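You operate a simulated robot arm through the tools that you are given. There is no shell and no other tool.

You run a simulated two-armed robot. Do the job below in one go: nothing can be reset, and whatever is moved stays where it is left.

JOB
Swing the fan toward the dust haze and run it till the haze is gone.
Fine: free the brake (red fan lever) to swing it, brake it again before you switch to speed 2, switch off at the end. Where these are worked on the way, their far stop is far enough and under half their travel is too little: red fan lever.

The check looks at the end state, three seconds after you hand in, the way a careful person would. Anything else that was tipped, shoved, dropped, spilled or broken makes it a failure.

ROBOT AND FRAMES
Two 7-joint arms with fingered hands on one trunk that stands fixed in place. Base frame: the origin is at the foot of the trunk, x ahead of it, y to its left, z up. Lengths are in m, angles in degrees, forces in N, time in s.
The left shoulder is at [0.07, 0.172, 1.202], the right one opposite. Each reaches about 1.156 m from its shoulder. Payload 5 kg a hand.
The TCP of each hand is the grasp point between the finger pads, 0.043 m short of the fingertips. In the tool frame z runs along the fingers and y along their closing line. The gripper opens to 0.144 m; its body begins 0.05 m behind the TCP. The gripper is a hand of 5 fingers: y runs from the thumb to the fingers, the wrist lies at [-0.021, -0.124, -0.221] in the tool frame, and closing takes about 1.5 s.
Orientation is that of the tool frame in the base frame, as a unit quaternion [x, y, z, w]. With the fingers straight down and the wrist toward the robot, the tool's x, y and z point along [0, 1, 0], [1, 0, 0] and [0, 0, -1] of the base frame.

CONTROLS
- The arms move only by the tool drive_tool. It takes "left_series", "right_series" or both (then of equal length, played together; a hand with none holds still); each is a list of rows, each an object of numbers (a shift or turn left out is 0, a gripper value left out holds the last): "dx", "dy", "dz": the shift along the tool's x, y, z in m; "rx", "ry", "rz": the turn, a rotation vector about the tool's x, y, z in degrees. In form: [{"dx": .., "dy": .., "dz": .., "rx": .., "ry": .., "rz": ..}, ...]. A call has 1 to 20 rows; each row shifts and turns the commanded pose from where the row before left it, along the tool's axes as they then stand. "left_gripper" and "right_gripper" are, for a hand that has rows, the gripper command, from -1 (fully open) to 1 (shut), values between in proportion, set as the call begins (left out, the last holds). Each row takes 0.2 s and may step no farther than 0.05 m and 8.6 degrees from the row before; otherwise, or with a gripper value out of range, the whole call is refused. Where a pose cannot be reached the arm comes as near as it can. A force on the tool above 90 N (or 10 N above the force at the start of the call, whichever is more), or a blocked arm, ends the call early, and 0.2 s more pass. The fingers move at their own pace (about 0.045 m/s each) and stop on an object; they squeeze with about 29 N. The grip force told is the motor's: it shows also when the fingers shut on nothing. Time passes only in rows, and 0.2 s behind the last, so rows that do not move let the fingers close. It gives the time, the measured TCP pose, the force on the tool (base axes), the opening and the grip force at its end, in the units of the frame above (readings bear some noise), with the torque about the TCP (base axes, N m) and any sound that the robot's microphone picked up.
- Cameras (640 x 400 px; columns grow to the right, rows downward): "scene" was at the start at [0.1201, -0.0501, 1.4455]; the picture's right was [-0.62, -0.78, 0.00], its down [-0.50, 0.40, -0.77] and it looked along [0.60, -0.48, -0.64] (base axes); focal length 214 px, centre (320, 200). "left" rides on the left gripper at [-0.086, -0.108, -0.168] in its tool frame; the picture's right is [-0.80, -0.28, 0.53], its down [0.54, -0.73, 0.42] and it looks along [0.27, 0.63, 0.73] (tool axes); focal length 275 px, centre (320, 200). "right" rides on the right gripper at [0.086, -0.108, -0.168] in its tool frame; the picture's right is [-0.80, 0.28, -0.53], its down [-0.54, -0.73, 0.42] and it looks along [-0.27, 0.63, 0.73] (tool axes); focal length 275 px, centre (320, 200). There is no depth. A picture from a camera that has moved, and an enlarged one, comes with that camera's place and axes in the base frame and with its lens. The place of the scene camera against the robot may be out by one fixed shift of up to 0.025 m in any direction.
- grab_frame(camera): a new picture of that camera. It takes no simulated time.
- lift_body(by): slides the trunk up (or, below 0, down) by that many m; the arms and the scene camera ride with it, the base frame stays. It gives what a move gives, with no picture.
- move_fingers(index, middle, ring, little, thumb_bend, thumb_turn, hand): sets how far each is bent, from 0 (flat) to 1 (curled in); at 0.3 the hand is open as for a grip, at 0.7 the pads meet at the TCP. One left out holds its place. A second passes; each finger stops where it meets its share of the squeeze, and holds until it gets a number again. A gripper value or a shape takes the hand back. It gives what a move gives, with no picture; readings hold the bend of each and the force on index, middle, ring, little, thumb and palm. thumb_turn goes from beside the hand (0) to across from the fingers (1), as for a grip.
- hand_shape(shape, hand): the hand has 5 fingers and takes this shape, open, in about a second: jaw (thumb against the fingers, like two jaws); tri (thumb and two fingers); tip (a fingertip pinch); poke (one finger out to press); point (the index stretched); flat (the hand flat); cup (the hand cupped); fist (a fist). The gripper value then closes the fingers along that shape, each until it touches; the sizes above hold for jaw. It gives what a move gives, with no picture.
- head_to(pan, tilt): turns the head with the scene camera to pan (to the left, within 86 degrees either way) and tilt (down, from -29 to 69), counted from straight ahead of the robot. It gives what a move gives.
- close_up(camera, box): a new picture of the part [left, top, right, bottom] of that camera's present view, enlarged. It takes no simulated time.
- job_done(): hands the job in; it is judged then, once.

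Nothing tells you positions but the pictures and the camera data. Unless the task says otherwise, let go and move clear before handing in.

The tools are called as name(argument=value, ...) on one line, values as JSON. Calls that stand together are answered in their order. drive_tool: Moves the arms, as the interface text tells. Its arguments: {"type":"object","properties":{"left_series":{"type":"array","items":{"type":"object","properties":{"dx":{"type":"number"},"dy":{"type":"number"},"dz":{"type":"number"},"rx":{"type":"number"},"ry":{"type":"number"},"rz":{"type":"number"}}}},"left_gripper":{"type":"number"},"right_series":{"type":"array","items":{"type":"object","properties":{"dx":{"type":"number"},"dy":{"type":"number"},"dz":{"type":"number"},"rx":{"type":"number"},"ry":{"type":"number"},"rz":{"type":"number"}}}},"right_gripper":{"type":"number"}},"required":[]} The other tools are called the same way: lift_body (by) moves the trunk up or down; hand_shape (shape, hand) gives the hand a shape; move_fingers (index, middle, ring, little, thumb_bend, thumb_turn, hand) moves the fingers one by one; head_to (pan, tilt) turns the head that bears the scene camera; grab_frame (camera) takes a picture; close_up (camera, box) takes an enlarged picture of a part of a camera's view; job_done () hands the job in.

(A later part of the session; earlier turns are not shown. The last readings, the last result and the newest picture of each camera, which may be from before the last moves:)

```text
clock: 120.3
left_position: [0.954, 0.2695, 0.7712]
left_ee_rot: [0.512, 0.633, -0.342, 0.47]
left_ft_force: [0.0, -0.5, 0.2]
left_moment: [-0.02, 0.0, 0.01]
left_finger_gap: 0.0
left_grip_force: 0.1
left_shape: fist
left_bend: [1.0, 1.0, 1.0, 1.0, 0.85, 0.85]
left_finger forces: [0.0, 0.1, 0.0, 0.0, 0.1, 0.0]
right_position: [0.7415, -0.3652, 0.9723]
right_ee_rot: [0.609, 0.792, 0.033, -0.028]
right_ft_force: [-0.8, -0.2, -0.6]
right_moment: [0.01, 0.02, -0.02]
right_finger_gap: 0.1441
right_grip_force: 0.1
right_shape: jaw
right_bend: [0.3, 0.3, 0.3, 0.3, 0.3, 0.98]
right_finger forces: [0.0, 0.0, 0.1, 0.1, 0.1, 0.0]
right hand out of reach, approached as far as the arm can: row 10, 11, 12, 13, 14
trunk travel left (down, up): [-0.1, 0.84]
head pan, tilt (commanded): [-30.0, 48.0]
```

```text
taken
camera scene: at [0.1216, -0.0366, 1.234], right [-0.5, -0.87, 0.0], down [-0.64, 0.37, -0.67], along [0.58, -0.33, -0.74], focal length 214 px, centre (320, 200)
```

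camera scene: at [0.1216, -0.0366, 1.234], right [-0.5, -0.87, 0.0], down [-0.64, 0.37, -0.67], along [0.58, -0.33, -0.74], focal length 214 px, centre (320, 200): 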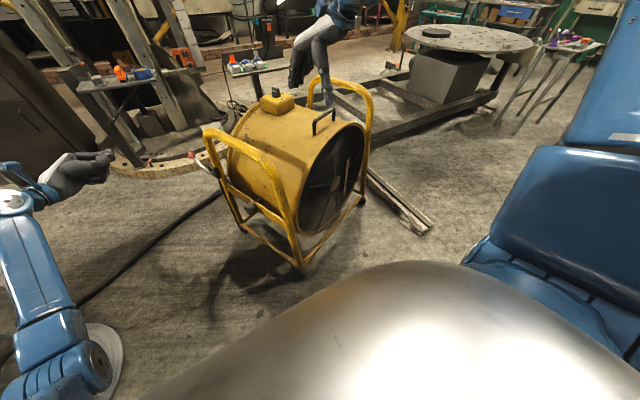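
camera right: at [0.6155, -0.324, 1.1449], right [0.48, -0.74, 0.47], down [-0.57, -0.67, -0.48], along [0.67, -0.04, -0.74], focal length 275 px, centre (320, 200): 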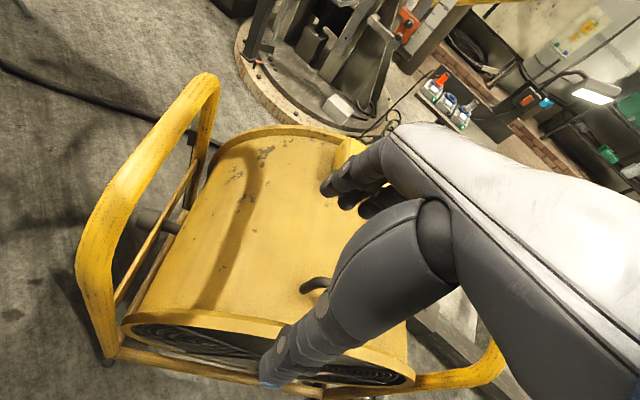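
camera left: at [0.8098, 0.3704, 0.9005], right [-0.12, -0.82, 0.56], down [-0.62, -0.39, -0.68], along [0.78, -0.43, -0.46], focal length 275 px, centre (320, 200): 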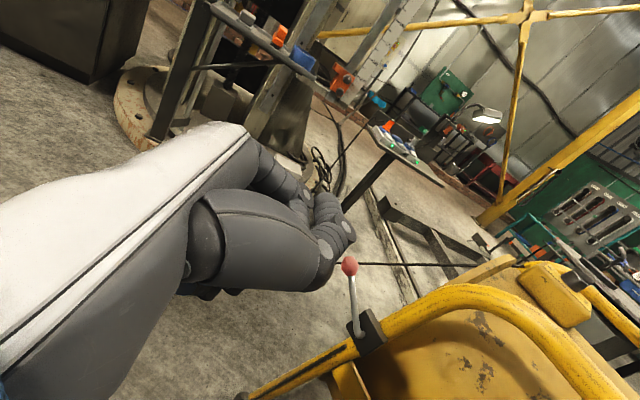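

The right hand drifted a bit but is free above the drum. I zoom in on the knob from the head camera.

close_up(camera="scene", box=[240, 70, 320, 130])

close_up(camera="scene", box=[190, 60, 390, 280])

```text
6.67 times, centred on (280, 100) of scene
camera zoom: at [0.1216, -0.0366, 1.234], right [-0.5, -0.87, 0.0], down [-0.64, 0.37, -0.67], along [0.58, -0.33, -0.74], focal length 1430 px, centre (587, 867)
```

zoom: 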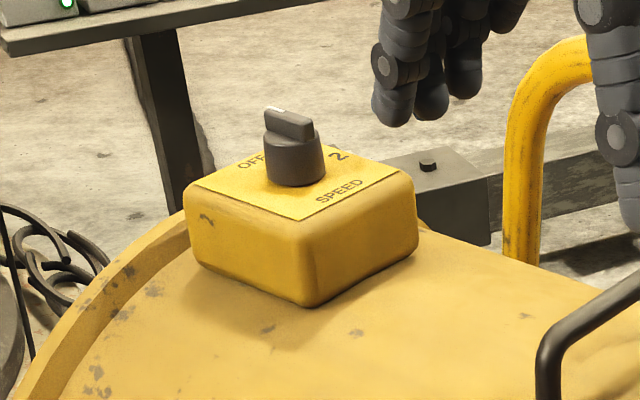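

```text
1.82 times, centred on (290, 170) of scene
camera zoom: at [0.1216, -0.0366, 1.234], right [-0.5, -0.87, 0.0], down [-0.64, 0.37, -0.67], along [0.58, -0.33, -0.74], focal length 390 px, centre (374, 254)
```

zoom: 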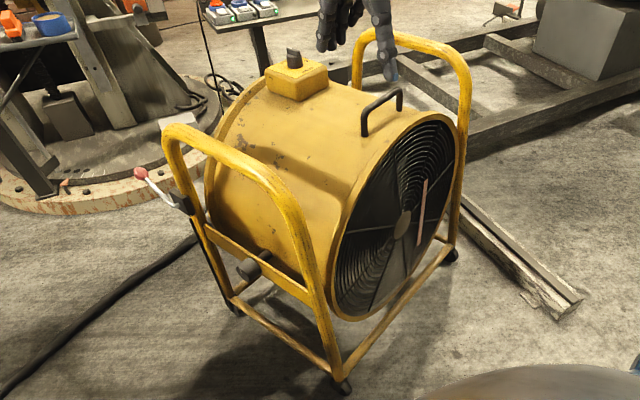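

The knob is clearly at OFF (white mark toward the OFF label), centred near [1.083, −0.358], z≈0.83. I give the right hand the poke shape, tilt it 25° forward, and look where the fingertip is.

hand_shape(hand="right", shape="poke")

drive_tool(right_series=[{"rx": -6.1, "ry": -2.03, "rz": 3.38}, {"rx": -6.1, "ry": -2.03, "rz": 3.38}, {"rx": -6.1, "ry": -2.03, "rz": 3.38}, {"rx": -6.1, "ry": -2.03, "rz": 3.38}])

grab_frame(camera="right")

grab_frame(camera="scene")

```text
clock: 121.2
left_position: [0.9543, 0.2715, 0.7691]
left_ee_rot: [0.512, 0.634, -0.341, 0.469]
left_ft_force: [0.3, 0.4, -0.5]
left_moment: [-0.01, -0.04, -0.01]
left_finger_gap: 0.0
left_grip_force: 0.0
left_shape: fist
left_bend: [1.0, 1.0, 1.0, 1.0, 0.85, 0.85]
left_finger forces: [0.1, 0.0, 0.1, 0.0, 0.1, 0.0]
right_position: [0.7408, -0.3642, 0.9734]
right_ee_rot: [0.609, 0.792, 0.032, -0.028]
right_ft_force: [-0.7, 0.8, 0.3]
right_moment: [0.01, 0.0, -0.01]
right_finger_gap: 0.0
right_grip_force: 0.1
right_shape: poke
right_bend: [0.7, 0.7, 0.99, 0.99, 1.0, 1.0]
right_finger forces: [0.0, 0.0, 0.0, 0.1, 0.0, 0.1]
trunk travel left (down, up): [-0.1, 0.84]
head pan, tilt (commanded): [-30.0, 48.0]
```

```text
clock: 122.2
left_position: [0.9545, 0.2704, 0.7696]
left_ee_rot: [0.512, 0.633, -0.341, 0.469]
left_ft_force: [0.0, 0.5, -0.5]
left_moment: [0.03, 0.0, -0.01]
left_finger_gap: 0.0
left_grip_force: 0.0
left_shape: fist
left_bend: [1.0, 1.0, 1.0, 1.0, 0.85, 0.85]
left_finger forces: [0.0, 0.0, 0.1, 0.1, 0.0, 0.0]
right_position: [0.7447, -0.4783, 0.9625]
right_ee_rot: [0.682, 0.698, 0.165, 0.144]
right_ft_force: [-0.3, -0.8, 0.6]
right_moment: [0.01, -0.01, 0.01]
right_finger_gap: 0.0003
right_grip_force: 0.1
right_shape: poke
right_bend: [0.7, 0.7, 0.99, 0.99, 1.0, 1.0]
right_finger forces: [0.1, 0.0, 0.1, 0.0, 0.0, 0.0]
right hand out of reach, approached as far as the arm can: row 1, 2, 3, 4
trunk travel left (down, up): [-0.1, 0.84]
head pan, tilt (commanded): [-30.0, 48.0]
```

```text
taken
camera right: at [0.5729, -0.4, 1.0694], right [0.05, -0.81, 0.59], down [-0.46, -0.54, -0.7], along [0.89, -0.23, -0.4], focal length 275 px, centre (320, 200)
```

right: 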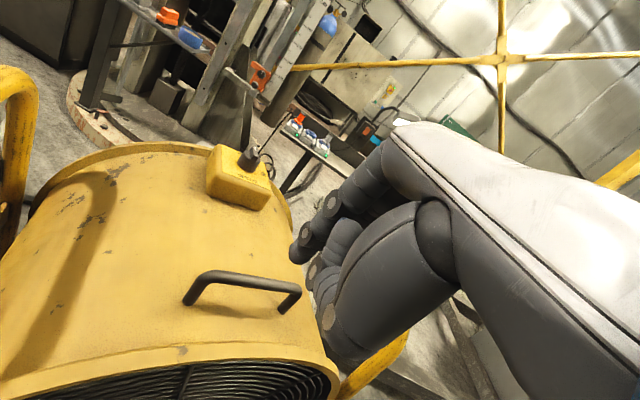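

```text
taken
camera scene: at [0.122, -0.0367, 1.2339], right [-0.5, -0.87, 0.0], down [-0.64, 0.37, -0.67], along [0.58, -0.33, -0.74], focal length 214 px, centre (320, 200)
```

scene: 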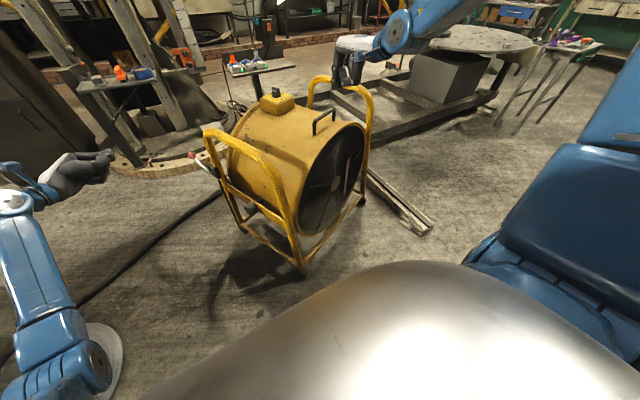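

The commanded pose is still offset from the real one. A tiny trunk move resets it; then I'll move the right hand closer to the knob with the "tri" shape (thumb and two fingers), suited for turning.

lift_body(by=0.02)

hand_shape(hand="right", shape="tri")

grab_frame(camera="right")

close_up(camera="right", box=[180, 120, 300, 220])

```text
clock: 122.9
left_position: [0.9552, 0.2698, 0.7885]
left_ee_rot: [0.511, 0.634, -0.342, 0.469]
left_ft_force: [-0.6, -0.3, -0.2]
left_moment: [-0.05, 0.0, -0.01]
left_finger_gap: 0.0
left_grip_force: 0.1
left_shape: fist
left_bend: [1.0, 1.0, 1.0, 1.0, 0.85, 0.85]
left_finger forces: [0.1, 0.0, 0.1, 0.0, 0.1, 0.0]
right_position: [0.745, -0.4787, 0.9817]
right_ee_rot: [0.682, 0.698, 0.164, 0.144]
right_ft_force: [0.6, 0.1, -0.7]
right_moment: [0.05, -0.01, 0.05]
right_finger_gap: 0.0
right_grip_force: 0.0
right_shape: poke
right_bend: [0.7, 0.7, 0.99, 0.99, 1.0, 1.0]
right_finger forces: [0.0, 0.0, 0.1, 0.1, 0.0, 0.1]
trunk travel left (down, up): [-0.12, 0.82]
head pan, tilt (commanded): [-30.0, 48.0]
```

```text
clock: 123.8
left_position: [0.9545, 0.2718, 0.7894]
left_ee_rot: [0.511, 0.633, -0.342, 0.469]
left_ft_force: [0.3, -0.2, -0.2]
left_moment: [0.0, 0.0, 0.0]
left_finger_gap: 0.0001
left_grip_force: 0.1
left_shape: fist
left_bend: [1.0, 1.0, 1.0, 1.0, 0.85, 0.85]
left_finger forces: [0.0, 0.0, 0.0, 0.0, 0.1, 0.0]
right_position: [0.7443, -0.4786, 0.9835]
right_ee_rot: [0.682, 0.698, 0.164, 0.144]
right_ft_force: [0.8, 0.0, -0.5]
right_moment: [-0.02, 0.0, 0.02]
right_finger_gap: 0.1439
right_grip_force: 0.1
right_shape: tri
right_bend: [0.3, 0.3, 0.99, 0.99, 0.3, 0.98]
right_finger forces: [0.0, 0.0, 0.1, 0.0, 0.0, 0.0]
trunk travel left (down, up): [-0.12, 0.82]
head pan, tilt (commanded): [-30.0, 48.0]
```

```text
taken
camera right: at [0.5729, -0.3996, 1.0896], right [0.05, -0.81, 0.59], down [-0.46, -0.54, -0.7], along [0.89, -0.23, -0.4], focal length 275 px, centre (320, 200)
```

right: 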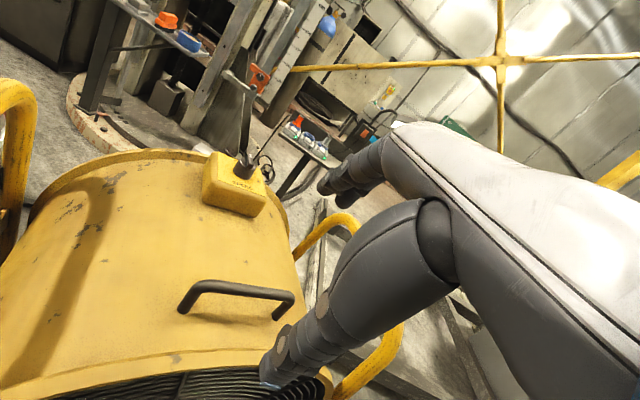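

```text
4.00 times, centred on (240, 170) of right
camera zoom: at [0.5729, -0.3996, 1.0896], right [0.05, -0.81, 0.59], down [-0.46, -0.54, -0.7], along [0.89, -0.23, -0.4], focal length 1101 px, centre (640, 320)
```

zoom: 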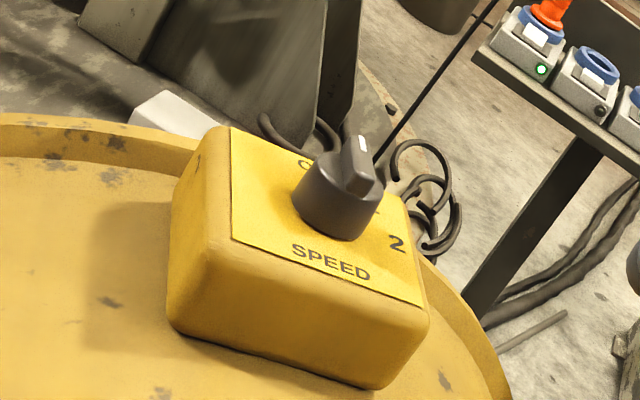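

I can see the knob with the bar pointing at OFF. A lateral fingertip push on the bar's near end (right→left) will turn it clockwise. I switch to the "point" shape and calibrate where the index fingertip is.

hand_shape(hand="right", shape="point")

grab_frame(camera="right")

grab_frame(camera="scene")

close_up(camera="scene", box=[240, 20, 420, 130])

```text
clock: 124.7
left_position: [0.9545, 0.2707, 0.7901]
left_ee_rot: [0.511, 0.633, -0.342, 0.47]
left_ft_force: [0.2, 0.3, 0.0]
left_moment: [0.02, -0.01, -0.02]
left_finger_gap: 0.0002
left_grip_force: 0.0
left_shape: fist
left_bend: [1.0, 1.0, 1.0, 1.0, 0.85, 0.85]
left_finger forces: [0.0, 0.0, 0.0, 0.0, 0.0, 0.1]
right_position: [0.7443, -0.4781, 0.9828]
right_ee_rot: [0.683, 0.698, 0.163, 0.144]
right_ft_force: [-0.8, -0.3, 0.4]
right_moment: [0.02, 0.0, 0.01]
right_finger_gap: 0.1362
right_grip_force: 0.0
right_shape: point
right_bend: [0.19, 1.0, 1.0, 1.0, 0.98, 0.88]
right_finger forces: [0.0, 0.1, 0.0, 0.1, 0.0, 0.0]
trunk travel left (down, up): [-0.12, 0.82]
head pan, tilt (commanded): [-30.0, 48.0]
```

```text
taken
camera right: at [0.5729, -0.3996, 1.0897], right [0.05, -0.81, 0.59], down [-0.46, -0.54, -0.7], along [0.89, -0.23, -0.4], focal length 275 px, centre (320, 200)
```

right: 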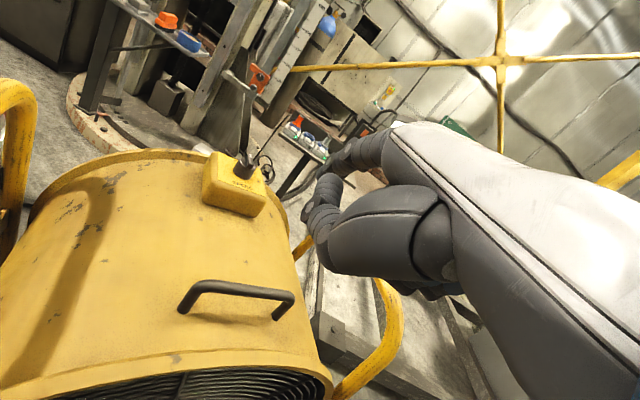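

```text
taken
camera scene: at [0.1219, -0.0363, 1.2539], right [-0.5, -0.87, 0.0], down [-0.64, 0.37, -0.67], along [0.58, -0.33, -0.74], focal length 214 px, centre (320, 200)
```

scene: 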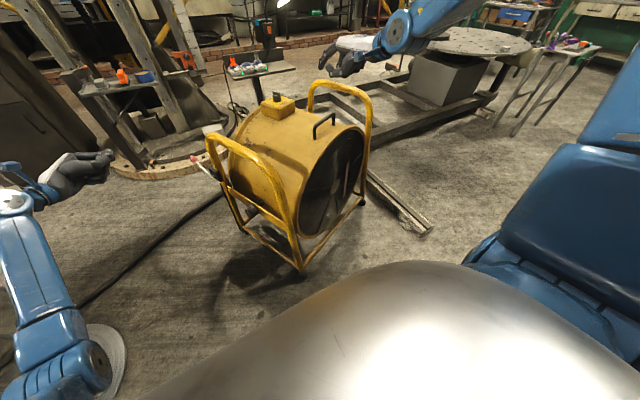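

```text
3.56 times, centred on (330, 75) of scene
camera zoom: at [0.1219, -0.0363, 1.2539], right [-0.5, -0.87, 0.0], down [-0.64, 0.37, -0.67], along [0.58, -0.33, -0.74], focal length 763 px, centre (284, 644)
```

zoom: 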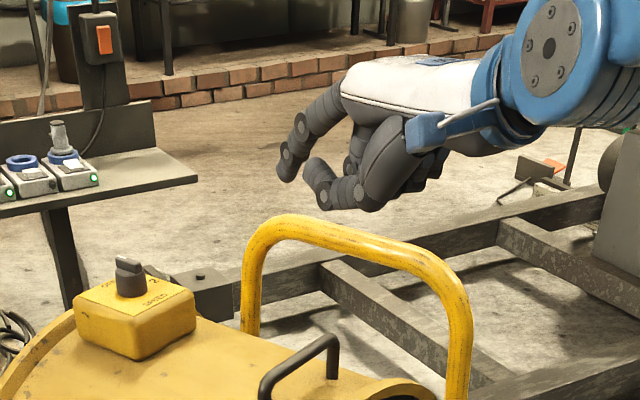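

The pointing index tip lies about 0.11 m ahead of the TCP, which gives ample reach. I reduce the tilt to make the finger steeper and bring it near the knob, then re-measure.

drive_tool(right_series=[{"rx": 6.7}, {"rx": 6.7}, {"rx": 6.7}, {"dx": 0.012, "dy": 0.0415, "dz": 0.014}, {"dx": 0.012, "dy": 0.0415, "dz": 0.014}, {"dx": 0.012, "dy": 0.0415, "dz": 0.014}])

grab_frame(camera="right")

close_up(camera="scene", box=[220, 40, 360, 140])

```text
clock: 126.1
left_position: [0.9553, 0.2706, 0.787]
left_ee_rot: [0.511, 0.634, -0.342, 0.468]
left_ft_force: [0.8, -1.6, -1.7]
left_moment: [-0.09, -0.03, -0.08]
left_finger_gap: 0.0
left_grip_force: 0.2
left_shape: fist
left_bend: [1.0, 1.0, 1.0, 1.0, 0.85, 0.85]
left_finger forces: [0.1, 0.0, 0.1, 0.0, 0.1, 0.0]
right_position: [0.8724, -0.4948, 0.9446]
right_ee_rot: [0.693, 0.719, 0.043, 0.019]
right_ft_force: [1.0, 0.5, -0.7]
right_moment: [0.03, 0.07, 0.02]
right_finger_gap: 0.0
right_grip_force: 0.0
right_shape: point
right_bend: [0.19, 1.0, 1.0, 1.0, 0.99, 0.88]
right_finger forces: [0.0, 0.0, 0.0, 0.1, 0.0, 0.0]
right hand out of reach, approached as far as the arm can: row 2, 3, 4, 5, 6
trunk travel left (down, up): [-0.12, 0.82]
head pan, tilt (commanded): [-30.0, 48.0]
```

```text
taken
camera right: at [0.7469, -0.4186, 1.1044], right [0.27, -0.8, 0.53], down [-0.66, -0.55, -0.5], along [0.7, -0.22, -0.68], focal length 275 px, centre (320, 200)
```

right: 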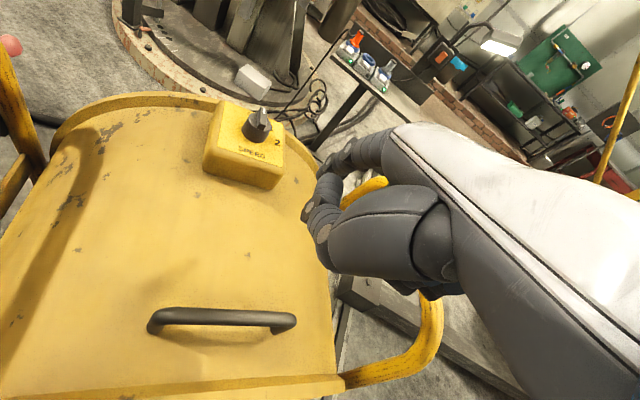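

```text
4.00 times, centred on (290, 90) of scene
camera zoom: at [0.1241, -0.0365, 1.2536], right [-0.5, -0.87, 0.0], down [-0.64, 0.37, -0.67], along [0.58, -0.34, -0.74], focal length 858 px, centre (440, 640)
```

zoom: 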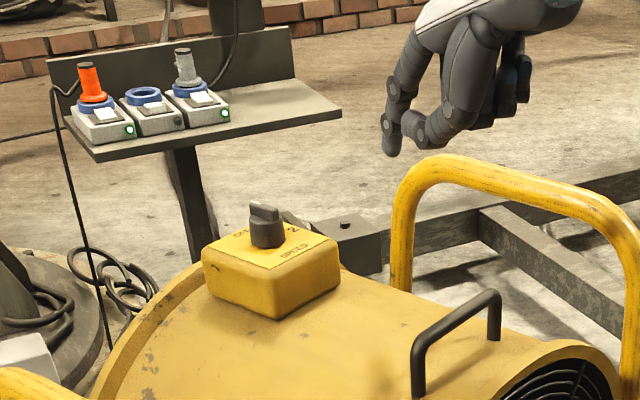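

The hand is at [0.872, −0.495, 0.945], again limited slightly. I zoom in the right camera to find the fingertip and knob precisely.

close_up(camera="right", box=[200, 90, 400, 260])

close_up(camera="right", box=[200, 80, 300, 200])

head_to(pan=-30, tilt=30)

grab_frame(camera="scene")

```text
2.35 times, centred on (300, 175) of right
camera zoom: at [0.7469, -0.4186, 1.1044], right [0.27, -0.8, 0.53], down [-0.66, -0.55, -0.5], along [0.7, -0.22, -0.68], focal length 648 px, centre (367, 259)
```

zoom: 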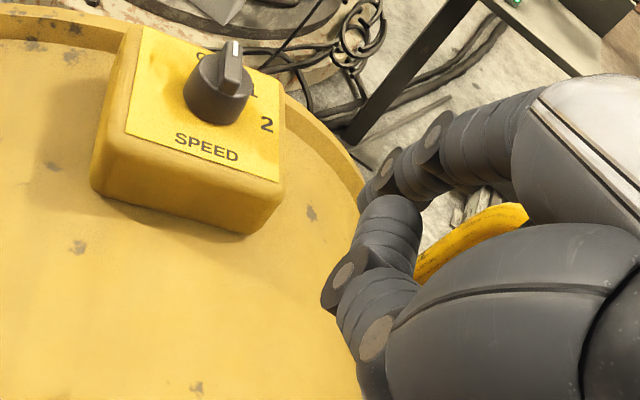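

```text
3.33 times, centred on (250, 140) of right
camera zoom: at [0.7469, -0.4186, 1.1044], right [0.27, -0.8, 0.53], down [-0.66, -0.55, -0.5], along [0.7, -0.22, -0.68], focal length 918 px, centre (553, 400)
```

zoom: 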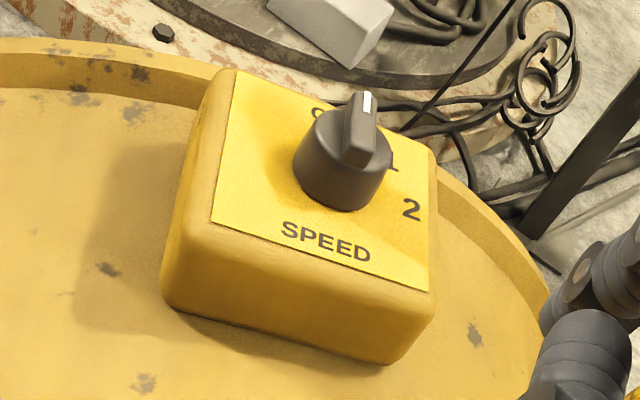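

```text
clock: 126.9
left_position: [0.9552, 0.2713, 0.7893]
left_ee_rot: [0.511, 0.633, -0.342, 0.47]
left_ft_force: [-0.4, 0.2, 0.5]
left_moment: [-0.02, -0.02, 0.0]
left_finger_gap: 0.0
left_grip_force: 0.1
left_shape: fist
left_bend: [1.0, 1.0, 1.0, 1.0, 0.85, 0.85]
left_finger forces: [0.0, 0.0, 0.1, 0.0, 0.1, 0.0]
right_position: [0.8703, -0.4937, 0.9476]
right_ee_rot: [0.693, 0.719, 0.043, 0.02]
right_ft_force: [0.6, -0.3, 0.4]
right_moment: [0.01, 0.03, 0.01]
right_finger_gap: 0.0
right_grip_force: 0.1
right_shape: point
right_bend: [0.19, 1.0, 1.0, 1.0, 0.99, 0.88]
right_finger forces: [0.0, 0.1, 0.0, 0.0, 0.1, 0.0]
trunk travel left (down, up): [-0.12, 0.82]
head pan, tilt (commanded): [-30.0, 30.0]
```

```text
taken
camera scene: at [0.1322, -0.0421, 1.2806], right [-0.5, -0.87, 0.0], down [-0.43, 0.25, -0.87], along [0.75, -0.43, -0.5], focal length 214 px, centre (320, 200)
```

scene: 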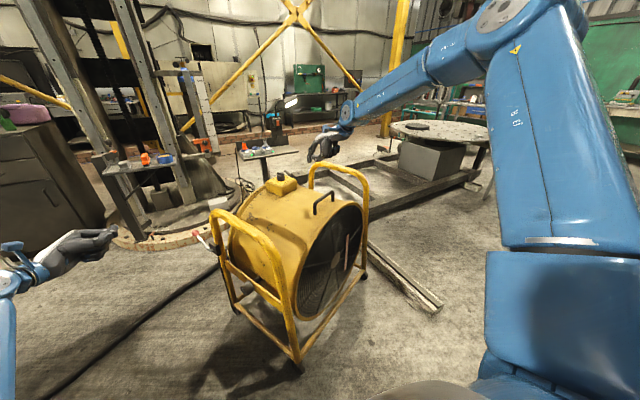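

From the right camera the knob's centre is K≈[1.079, −0.377], bar top z≈0.847, label "2" at azimuth −65°. The wrist prefers pointing more to the left, so I reset the command, yaw the hand +25°, and then approach.

lift_body(by=-0.02)

drive_tool(right_series=[{"rx": 0.27, "ry": 0.73, "rz": -8.3}, {"rx": 0.27, "ry": 0.73, "rz": -8.3}, {"rx": 0.27, "ry": 0.73, "rz": -8.3}])

grab_frame(camera="right")

```text
clock: 127.6
left_position: [0.9545, 0.2705, 0.7709]
left_ee_rot: [0.512, 0.633, -0.341, 0.47]
left_ft_force: [0.0, 0.3, 0.5]
left_moment: [0.02, 0.0, 0.01]
left_finger_gap: 0.0
left_grip_force: 0.0
left_shape: fist
left_bend: [1.0, 1.0, 1.0, 1.0, 0.85, 0.85]
left_finger forces: [0.0, 0.0, 0.0, 0.0, 0.0, 0.0]
right_position: [0.8698, -0.4938, 0.9283]
right_ee_rot: [0.693, 0.72, 0.043, 0.02]
right_ft_force: [-0.5, 0.3, -0.5]
right_moment: [0.01, 0.0, 0.02]
right_finger_gap: 0.0
right_grip_force: 0.0
right_shape: point
right_bend: [0.19, 1.0, 1.0, 1.0, 0.99, 0.88]
right_finger forces: [0.1, 0.0, 0.0, 0.0, 0.0, 0.0]
trunk travel left (down, up): [-0.1, 0.84]
head pan, tilt (commanded): [-30.0, 30.0]
```

```text
clock: 128.4
left_position: [0.9546, 0.2703, 0.77]
left_ee_rot: [0.512, 0.634, -0.341, 0.469]
left_ft_force: [-0.3, -0.3, 0.1]
left_moment: [0.0, -0.02, -0.02]
left_finger_gap: 0.0
left_grip_force: 0.0
left_shape: fist
left_bend: [1.0, 1.0, 1.0, 1.0, 0.85, 0.85]
left_finger forces: [0.0, 0.1, 0.1, 0.0, 0.1, 0.1]
right_position: [0.8717, -0.4951, 0.9267]
right_ee_rot: [0.52, 0.853, 0.047, 0.01]
right_ft_force: [0.0, -0.8, -0.5]
right_moment: [0.01, 0.03, 0.04]
right_finger_gap: 0.0
right_grip_force: 0.0
right_shape: point
right_bend: [0.19, 1.0, 1.0, 1.0, 0.99, 0.88]
right_finger forces: [0.1, 0.0, 0.0, 0.1, 0.1, 0.0]
trunk travel left (down, up): [-0.1, 0.84]
head pan, tilt (commanded): [-30.0, 30.0]
```

```text
taken
camera right: at [0.7248, -0.4793, 1.0855], right [0.58, -0.61, 0.53], down [-0.37, -0.78, -0.5], along [0.73, 0.1, -0.68], focal length 275 px, centre (320, 200)
```

right: 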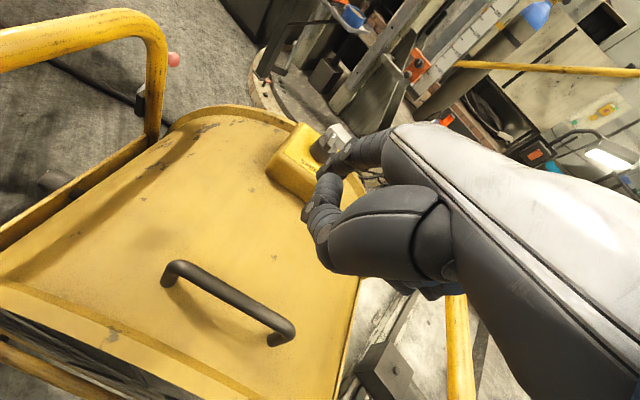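

That rotated freely. I move the fingertip toward a point just right of and above the knob, then check with the cameras.

drive_tool(right_series=[{"dx": -0.0102, "dy": 0.0301, "dz": 0.0117}, {"dx": -0.0102, "dy": 0.0301, "dz": 0.0117}, {"dx": -0.0102, "dy": 0.0301, "dz": 0.0117}])

grab_frame(camera="right")

close_up(camera="scene", box=[240, 130, 360, 220])

```text
clock: 129.2
left_position: [0.9551, 0.2706, 0.7678]
left_ee_rot: [0.511, 0.634, -0.342, 0.469]
left_ft_force: [0.5, -0.8, -0.7]
left_moment: [-0.06, -0.03, -0.02]
left_finger_gap: 0.0
left_grip_force: 0.1
left_shape: fist
left_bend: [1.0, 1.0, 1.0, 1.0, 0.85, 0.85]
left_finger forces: [0.0, 0.0, 0.0, 0.0, 0.0, 0.0]
right_position: [0.9694, -0.4789, 0.8955]
right_ee_rot: [0.521, 0.852, 0.045, 0.01]
right_ft_force: [0.8, -0.8, -0.3]
right_moment: [0.04, 0.05, 0.02]
right_finger_gap: 0.0
right_grip_force: 0.0
right_shape: point
right_bend: [0.19, 1.0, 1.0, 1.0, 0.99, 0.88]
right_finger forces: [0.0, 0.0, 0.0, 0.0, 0.0, 0.0]
trunk travel left (down, up): [-0.1, 0.84]
head pan, tilt (commanded): [-30.0, 30.0]
```

```text
taken
camera right: at [0.8229, -0.4632, 1.0561], right [0.58, -0.62, 0.53], down [-0.37, -0.78, -0.5], along [0.72, 0.1, -0.68], focal length 275 px, centre (320, 200)
```

right: 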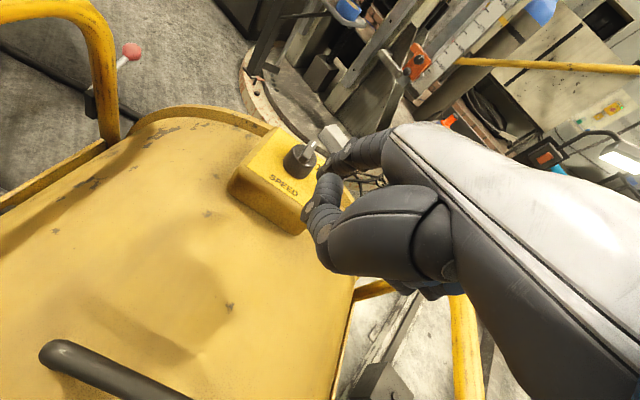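

```text
4.44 times, centred on (300, 175) of scene
camera zoom: at [0.1341, -0.0426, 1.2604], right [-0.5, -0.87, 0.0], down [-0.43, 0.25, -0.86], along [0.75, -0.43, -0.5], focal length 953 px, centre (409, 311)
```

zoom: 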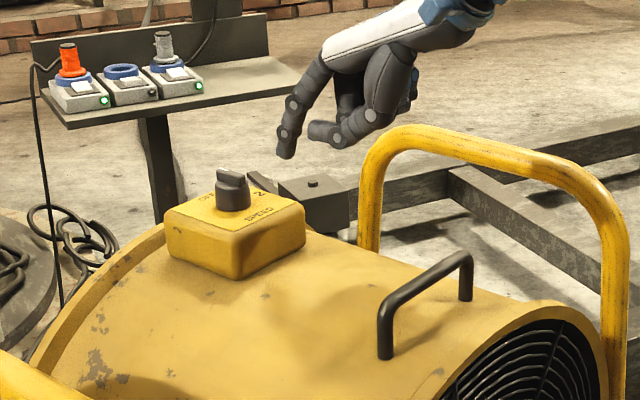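

Now the fingertip is visible in the head view, just right of and above the knob. I approach in small steps, checking both cameras.

drive_tool(right_series=[{"dx": -0.0096, "dy": 0.0166, "dz": 0.0133}])

close_up(camera="scene", box=[260, 140, 330, 200])

close_up(camera="right", box=[230, 110, 390, 250])

```text
clock: 129.6
left_position: [0.9566, 0.2713, 0.7674]
left_ee_rot: [0.511, 0.634, -0.342, 0.468]
left_ft_force: [2.0, -0.3, -0.6]
left_moment: [-0.07, -0.01, -0.07]
left_finger_gap: 0.0
left_grip_force: 0.0
left_shape: fist
left_bend: [1.0, 1.0, 1.0, 1.0, 0.85, 0.85]
left_finger forces: [0.0, 0.0, 0.0, 0.0, 0.1, 0.0]
right_position: [0.9902, -0.4799, 0.883]
right_ee_rot: [0.521, 0.853, 0.044, 0.009]
right_ft_force: [1.3, -0.9, -0.9]
right_moment: [0.08, 0.08, 0.01]
right_finger_gap: 0.0001
right_grip_force: 0.0
right_shape: point
right_bend: [0.19, 1.0, 1.0, 1.0, 0.99, 0.88]
right_finger forces: [0.0, 0.0, 0.0, 0.0, 0.0, 0.1]
trunk travel left (down, up): [-0.1, 0.84]
head pan, tilt (commanded): [-30.0, 30.0]
```

```text
6.67 times, centred on (295, 170) of scene
camera zoom: at [0.135, -0.0426, 1.2602], right [-0.5, -0.87, 0.0], down [-0.44, 0.25, -0.86], along [0.75, -0.43, -0.5], focal length 1430 px, centre (487, 400)
```

zoom: 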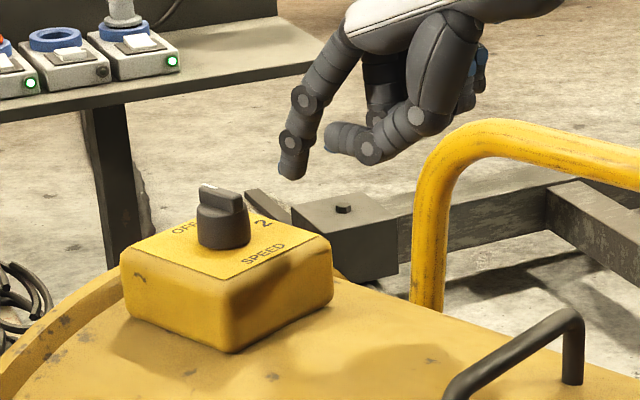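

```text
2.86 times, centred on (310, 180) of right
camera zoom: at [0.8437, -0.463, 1.043], right [0.58, -0.61, 0.53], down [-0.37, -0.78, -0.5], along [0.72, 0.1, -0.68], focal length 786 px, centre (349, 257)
```

zoom: 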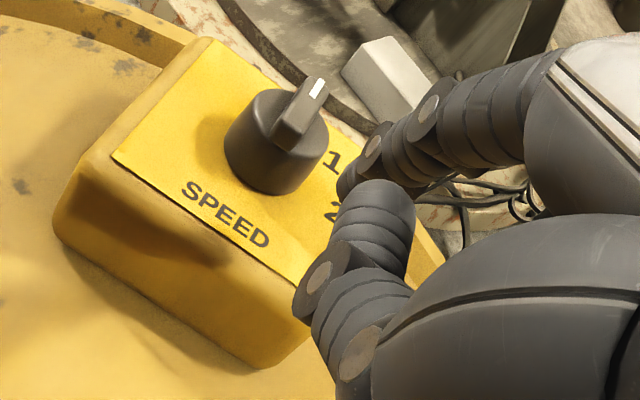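

Triangulated: knob centre K≈[1.083, −0.374], bar along 25° (OFF), fingertip at [1.044, −0.4175, 0.873]. I move the tip to the right side of the bar's near half and lower it beside the bar.

drive_tool(right_series=[{"dx": 0.0003, "dy": 0.02, "dz": 0.0018}, {"dx": 0.0, "dy": 0.0194, "dz": 0.0018}])

close_up(camera="scene", box=[260, 140, 330, 200])

close_up(camera="right", box=[230, 110, 390, 250])

```text
clock: 130.2
left_position: [0.9535, 0.2718, 0.7708]
left_ee_rot: [0.511, 0.633, -0.342, 0.47]
left_ft_force: [-0.6, 0.1, -0.4]
left_moment: [0.0, 0.01, 0.01]
left_finger_gap: 0.0
left_grip_force: 0.0
left_shape: fist
left_bend: [1.0, 1.0, 1.0, 1.0, 0.85, 0.85]
left_finger forces: [0.1, 0.0, 0.0, 0.0, 0.0, 0.0]
right_position: [0.9946, -0.4563, 0.8923]
right_ee_rot: [0.521, 0.852, 0.046, 0.012]
right_ft_force: [0.0, -0.5, 0.9]
right_moment: [-0.03, -0.04, -0.02]
right_finger_gap: 0.0003
right_grip_force: 0.0
right_shape: point
right_bend: [0.19, 1.0, 1.0, 1.0, 0.99, 0.88]
right_finger forces: [0.0, 0.0, 0.0, 0.0, 0.0, 0.0]
right hand out of reach, approached as far as the arm can: row 1, 2
trunk travel left (down, up): [-0.1, 0.84]
head pan, tilt (commanded): [-30.0, 30.0]
```

```text
6.67 times, centred on (295, 170) of scene
camera zoom: at [0.1317, -0.042, 1.2608], right [-0.5, -0.87, 0.0], down [-0.43, 0.25, -0.87], along [0.75, -0.43, -0.5], focal length 1430 px, centre (487, 400)
```

zoom: 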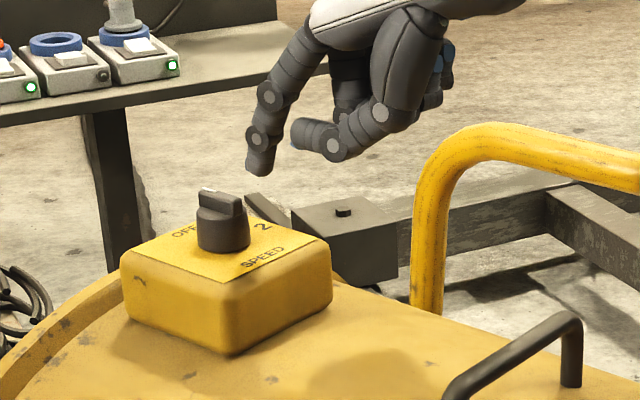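

```text
2.86 times, centred on (310, 180) of right
camera zoom: at [0.8479, -0.4402, 1.0494], right [0.58, -0.62, 0.54], down [-0.37, -0.78, -0.5], along [0.73, 0.09, -0.68], focal length 786 px, centre (349, 257)
```

zoom: 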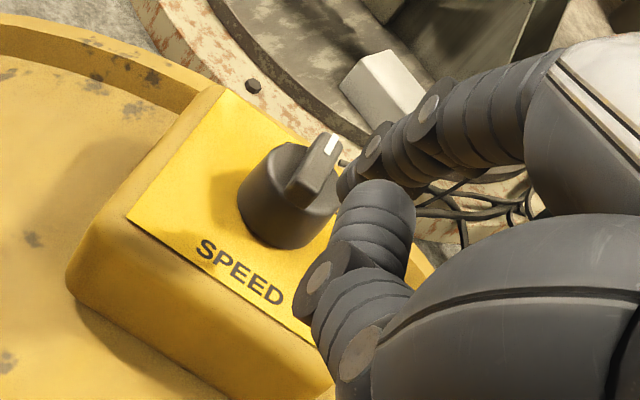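

Reach is short by ~2–3 cm. I straighten the index fully and tilt the hand forward 15°, then re-measure.

move_fingers(hand="right", index=0)

drive_tool(right_series=[{"dz": -0.015, "rx": -5}, {"rx": -5}, {"rx": -5}])

close_up(camera="scene", box=[260, 140, 330, 200])

close_up(camera="right", box=[230, 110, 390, 250])

```text
clock: 131.2
left_position: [0.9542, 0.2714, 0.7701]
left_ee_rot: [0.511, 0.633, -0.342, 0.47]
left_ft_force: [0.6, -0.3, 0.2]
left_moment: [0.0, 0.04, 0.0]
left_finger_gap: 0.0001
left_grip_force: 0.2
left_shape: fist
left_bend: [1.0, 1.0, 1.0, 1.0, 0.85, 0.85]
left_finger forces: [0.0, 0.0, 0.1, 0.0, 0.0, 0.0]
right_position: [0.995, -0.4561, 0.8909]
right_ee_rot: [0.521, 0.852, 0.047, 0.012]
right_ft_force: [0.8, 0.3, 0.4]
right_moment: [-0.01, -0.02, 0.01]
right_finger_gap: 0.0785
right_grip_force: 0.1
right_shape: fingers
right_bend: [0.0, 1.0, 1.0, 1.0, 0.99, 0.88]
right_finger forces: [0.0, 0.0, 0.0, 0.0, 0.0, 0.0]
trunk travel left (down, up): [-0.1, 0.84]
head pan, tilt (commanded): [-30.0, 30.0]
```

```text
clock: 132.0
left_position: [0.9543, 0.2715, 0.7705]
left_ee_rot: [0.512, 0.634, -0.341, 0.469]
left_ft_force: [0.4, 0.9, 1.1]
left_moment: [0.04, 0.03, 0.04]
left_finger_gap: 0.0
left_grip_force: 0.0
left_shape: fist
left_bend: [1.0, 1.0, 1.0, 1.0, 0.85, 0.85]
left_finger forces: [0.0, 0.0, 0.0, 0.0, 0.0, 0.0]
right_position: [0.9942, -0.4573, 0.9049]
right_ee_rot: [0.515, 0.839, 0.157, 0.079]
right_ft_force: [-0.1, 0.0, 0.7]
right_moment: [-0.01, -0.01, -0.02]
right_finger_gap: 0.0785
right_grip_force: 0.0
right_shape: fingers
right_bend: [0.0, 1.0, 1.0, 1.0, 0.99, 0.88]
right_finger forces: [0.0, 0.0, 0.1, 0.0, 0.1, 0.1]
trunk travel left (down, up): [-0.1, 0.84]
head pan, tilt (commanded): [-30.0, 30.0]
```

```text
6.67 times, centred on (295, 170) of scene
camera zoom: at [0.1316, -0.0428, 1.2608], right [-0.5, -0.87, 0.0], down [-0.43, 0.25, -0.87], along [0.75, -0.43, -0.5], focal length 1430 px, centre (487, 400)
```

zoom: 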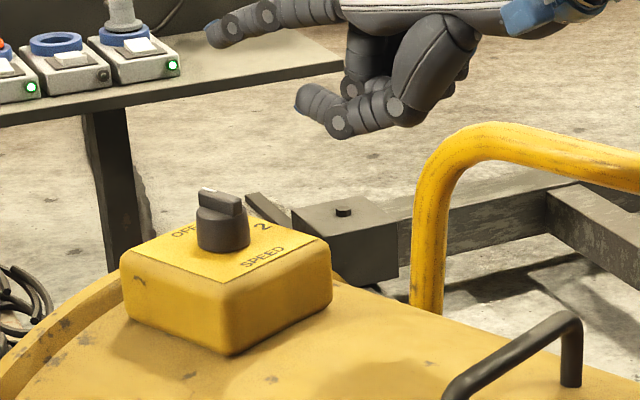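

```text
2.86 times, centred on (310, 180) of right
camera zoom: at [0.8141, -0.4575, 1.0269], right [0.45, -0.69, 0.58], down [-0.24, -0.71, -0.66], along [0.86, 0.16, -0.48], focal length 786 px, centre (349, 257)
```

zoom: 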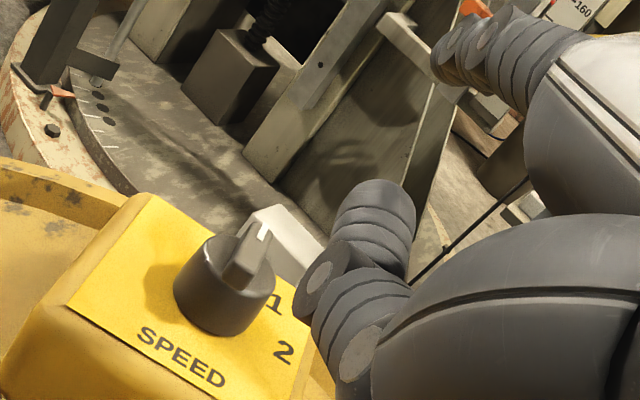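

The straight index points nearly horizontally now. A slight bend of about 0.1 should give a forward-down finger; I set that and look again.

move_fingers(hand="right", index=0.11)

close_up(camera="scene", box=[260, 140, 330, 200])

close_up(camera="right", box=[230, 110, 390, 250])

```text
clock: 133.0
left_position: [0.9545, 0.2708, 0.7685]
left_ee_rot: [0.511, 0.634, -0.342, 0.47]
left_ft_force: [-0.4, 0.6, -0.4]
left_moment: [0.0, 0.01, -0.01]
left_finger_gap: 0.0001
left_grip_force: 0.1
left_shape: fist
left_bend: [1.0, 1.0, 1.0, 1.0, 0.85, 0.85]
left_finger forces: [0.1, 0.0, 0.0, 0.1, 0.0, 0.0]
right_position: [0.9934, -0.4577, 0.9057]
right_ee_rot: [0.515, 0.839, 0.157, 0.079]
right_ft_force: [0.3, -0.4, -0.4]
right_moment: [0.0, -0.01, 0.05]
right_finger_gap: 0.0641
right_grip_force: 0.1
right_shape: fingers
right_bend: [0.11, 1.0, 1.0, 1.0, 0.99, 0.88]
right_finger forces: [0.1, 0.0, 0.1, 0.0, 0.1, 0.0]
trunk travel left (down, up): [-0.1, 0.84]
head pan, tilt (commanded): [-30.0, 30.0]
```

```text
6.67 times, centred on (295, 170) of scene
camera zoom: at [0.132, -0.0421, 1.2607], right [-0.5, -0.87, 0.0], down [-0.43, 0.25, -0.87], along [0.75, -0.43, -0.5], focal length 1430 px, centre (487, 400)
```

zoom: 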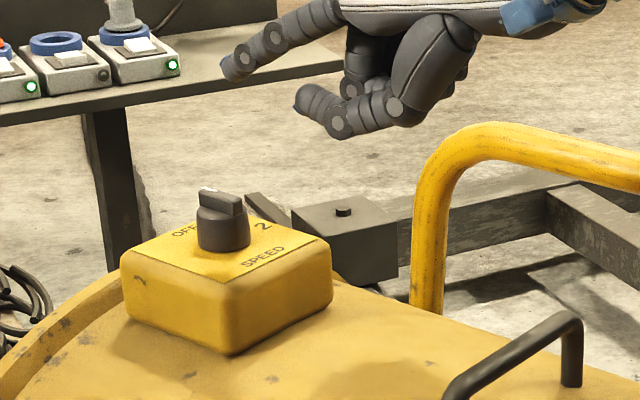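

```text
2.86 times, centred on (310, 180) of right
camera zoom: at [0.8145, -0.4568, 1.027], right [0.45, -0.69, 0.58], down [-0.24, -0.71, -0.66], along [0.86, 0.16, -0.48], focal length 786 px, centre (349, 257)
```

zoom: 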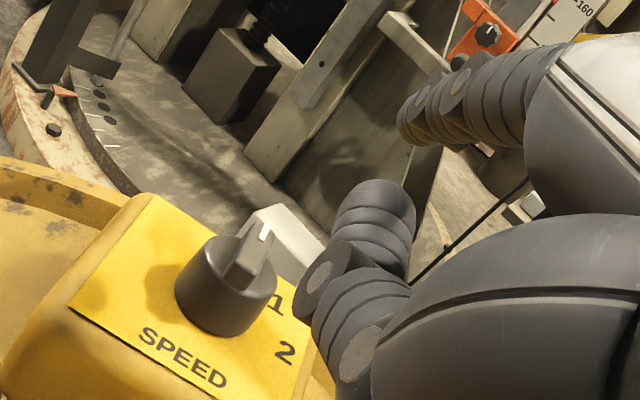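

At bend 0.11 the finger points forward and ~30° down, with the tip at [1.076, −0.394, 0.94] and reach to spare. I descend beside the bar in stages.

drive_tool(right_series=[{"dx": -0.0072, "dy": -0.0102, "dz": 0.028}, {"dx": -0.0072, "dy": -0.0102, "dz": 0.028}])

close_up(camera="scene", box=[260, 140, 330, 200])

close_up(camera="right", box=[230, 110, 390, 250])

```text
clock: 133.6
left_position: [0.9546, 0.2703, 0.7684]
left_ee_rot: [0.512, 0.634, -0.342, 0.469]
left_ft_force: [-0.5, -0.7, -1.3]
left_moment: [-0.01, 0.05, -0.02]
left_finger_gap: 0.0001
left_grip_force: 0.0
left_shape: fist
left_bend: [1.0, 1.0, 1.0, 1.0, 0.85, 0.85]
left_finger forces: [0.1, 0.0, 0.0, 0.0, 0.0, 0.0]
right_position: [1.0007, -0.4676, 0.844]
right_ee_rot: [0.514, 0.84, 0.158, 0.078]
right_ft_force: [0.0, 0.6, -0.2]
right_moment: [-0.03, 0.01, 0.02]
right_finger_gap: 0.0645
right_grip_force: 0.0
right_shape: fingers
right_bend: [0.11, 1.0, 1.0, 1.0, 0.99, 0.88]
right_finger forces: [0.0, 0.0, 0.0, 0.1, 0.0, 0.0]
trunk travel left (down, up): [-0.1, 0.84]
head pan, tilt (commanded): [-30.0, 30.0]
```

```text
6.67 times, centred on (295, 170) of scene
camera zoom: at [0.1326, -0.0424, 1.2607], right [-0.5, -0.87, 0.0], down [-0.43, 0.25, -0.87], along [0.75, -0.43, -0.5], focal length 1430 px, centre (487, 400)
```

zoom: 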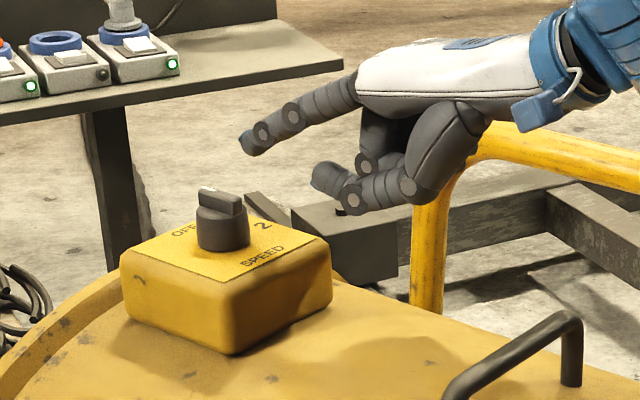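

```text
2.86 times, centred on (310, 180) of right
camera zoom: at [0.8212, -0.4688, 0.9663], right [0.45, -0.69, 0.58], down [-0.24, -0.71, -0.66], along [0.86, 0.16, -0.48], focal length 786 px, centre (349, 257)
```

zoom: 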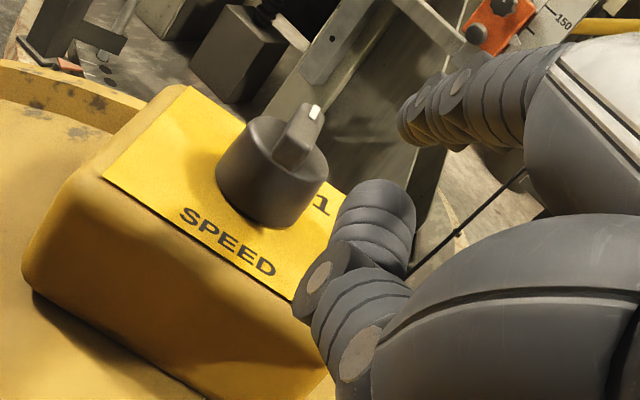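

The fingertip is right of the bar and ~3 cm above its working height; the thumb stays clear of box and drum. I lower the final 3 cm.

drive_tool(right_series=[{"dx": -0.0005, "dy": -0.0052, "dz": 0.014}, {"dx": -0.0005, "dy": -0.0052, "dz": 0.014}])

close_up(camera="scene", box=[260, 140, 330, 200])

close_up(camera="right", box=[230, 90, 390, 230])

```text
clock: 134.2
left_position: [0.9542, 0.272, 0.7695]
left_ee_rot: [0.511, 0.634, -0.342, 0.469]
left_ft_force: [-0.3, 0.9, -0.3]
left_moment: [-0.03, -0.02, -0.03]
left_finger_gap: 0.0
left_grip_force: 0.1
left_shape: fist
left_bend: [1.0, 1.0, 1.0, 1.0, 0.85, 0.85]
left_finger forces: [0.1, 0.0, 0.0, 0.1, 0.0, 0.1]
right_position: [1.0006, -0.4683, 0.8152]
right_ee_rot: [0.514, 0.84, 0.157, 0.078]
right_ft_force: [0.7, 0.6, 0.3]
right_moment: [0.0, 0.03, 0.01]
right_finger_gap: 0.0644
right_grip_force: 0.1
right_shape: fingers
right_bend: [0.11, 1.0, 1.0, 1.0, 0.99, 0.88]
right_finger forces: [0.1, 0.0, 0.1, 0.0, 0.0, 0.0]
trunk travel left (down, up): [-0.1, 0.84]
head pan, tilt (commanded): [-30.0, 30.0]
```

```text
6.67 times, centred on (295, 170) of scene
camera zoom: at [0.1322, -0.0419, 1.2607], right [-0.5, -0.87, 0.0], down [-0.43, 0.25, -0.87], along [0.75, -0.43, -0.5], focal length 1430 px, centre (487, 400)
```

zoom: 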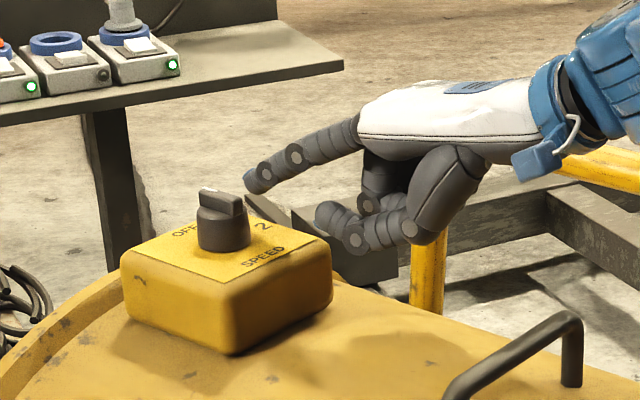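

```text
2.86 times, centred on (310, 160) of right
camera zoom: at [0.8207, -0.4684, 0.9365], right [0.45, -0.69, 0.58], down [-0.24, -0.71, -0.66], along [0.86, 0.16, -0.48], focal length 786 px, centre (349, 314)
```

zoom: 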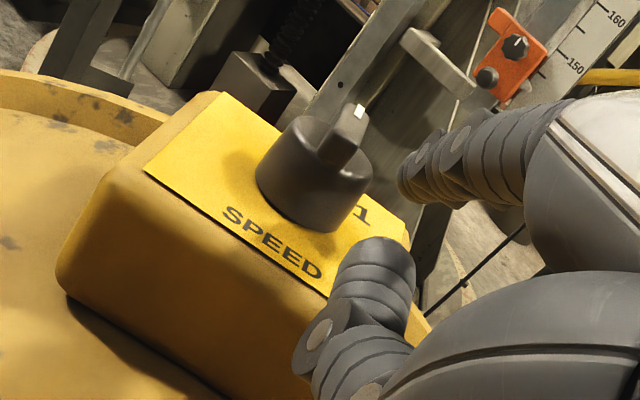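

The tip is at [1.083, −0.403, 0.848], about 1 cm to the right of the bar. I lower it 5 mm and bring it to contact, then sweep it around the knob.

drive_tool(right_series=[{"dx": 0.0, "dy": -0.0017, "dz": 0.005}, {"dx": 0.0111, "dy": 0.0, "dz": 0.0003}])

close_up(camera="scene", box=[260, 150, 310, 190])

close_up(camera="right", box=[260, 90, 380, 190])

```text
clock: 134.8
left_position: [0.9546, 0.2709, 0.7696]
left_ee_rot: [0.511, 0.633, -0.342, 0.47]
left_ft_force: [-0.2, 0.0, 0.1]
left_moment: [-0.02, 0.01, 0.01]
left_finger_gap: 0.0
left_grip_force: 0.1
left_shape: fist
left_bend: [1.0, 1.0, 1.0, 1.0, 0.85, 0.85]
left_finger forces: [0.1, 0.1, 0.1, 0.1, 0.0, 0.1]
right_position: [0.9942, -0.4587, 0.8097]
right_ee_rot: [0.515, 0.839, 0.158, 0.079]
right_ft_force: [-0.2, -0.1, -0.3]
right_moment: [0.0, -0.06, -0.04]
right_finger_gap: 0.0645
right_grip_force: 0.3
right_shape: fingers
right_bend: [0.11, 1.0, 1.0, 1.0, 0.99, 0.88]
right_finger forces: [0.3, 0.0, 0.0, 0.1, 0.0, 0.0]
trunk travel left (down, up): [-0.1, 0.84]
head pan, tilt (commanded): [-30.0, 30.0]
```

```text
10.00 times, centred on (285, 170) of scene
camera zoom: at [0.1314, -0.0419, 1.2608], right [-0.5, -0.87, 0.0], down [-0.43, 0.25, -0.87], along [0.75, -0.43, -0.5], focal length 2145 px, centre (670, 500)
```

zoom: 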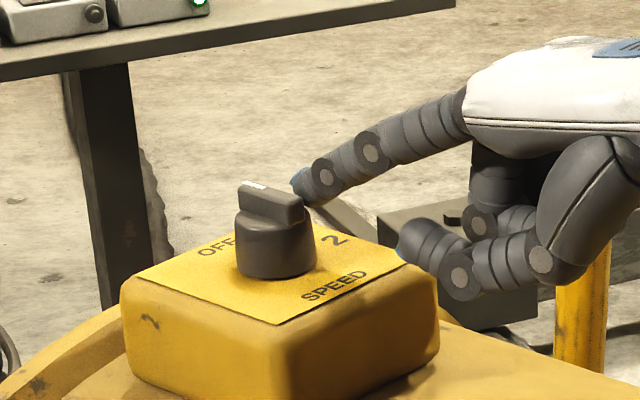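

```text
4.00 times, centred on (320, 140) of right
camera zoom: at [0.815, -0.4585, 0.9323], right [0.45, -0.69, 0.58], down [-0.24, -0.71, -0.66], along [0.86, 0.16, -0.48], focal length 1101 px, centre (320, 440)
```

zoom: 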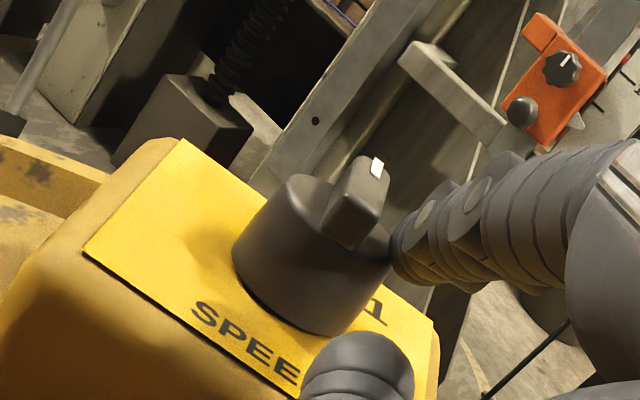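

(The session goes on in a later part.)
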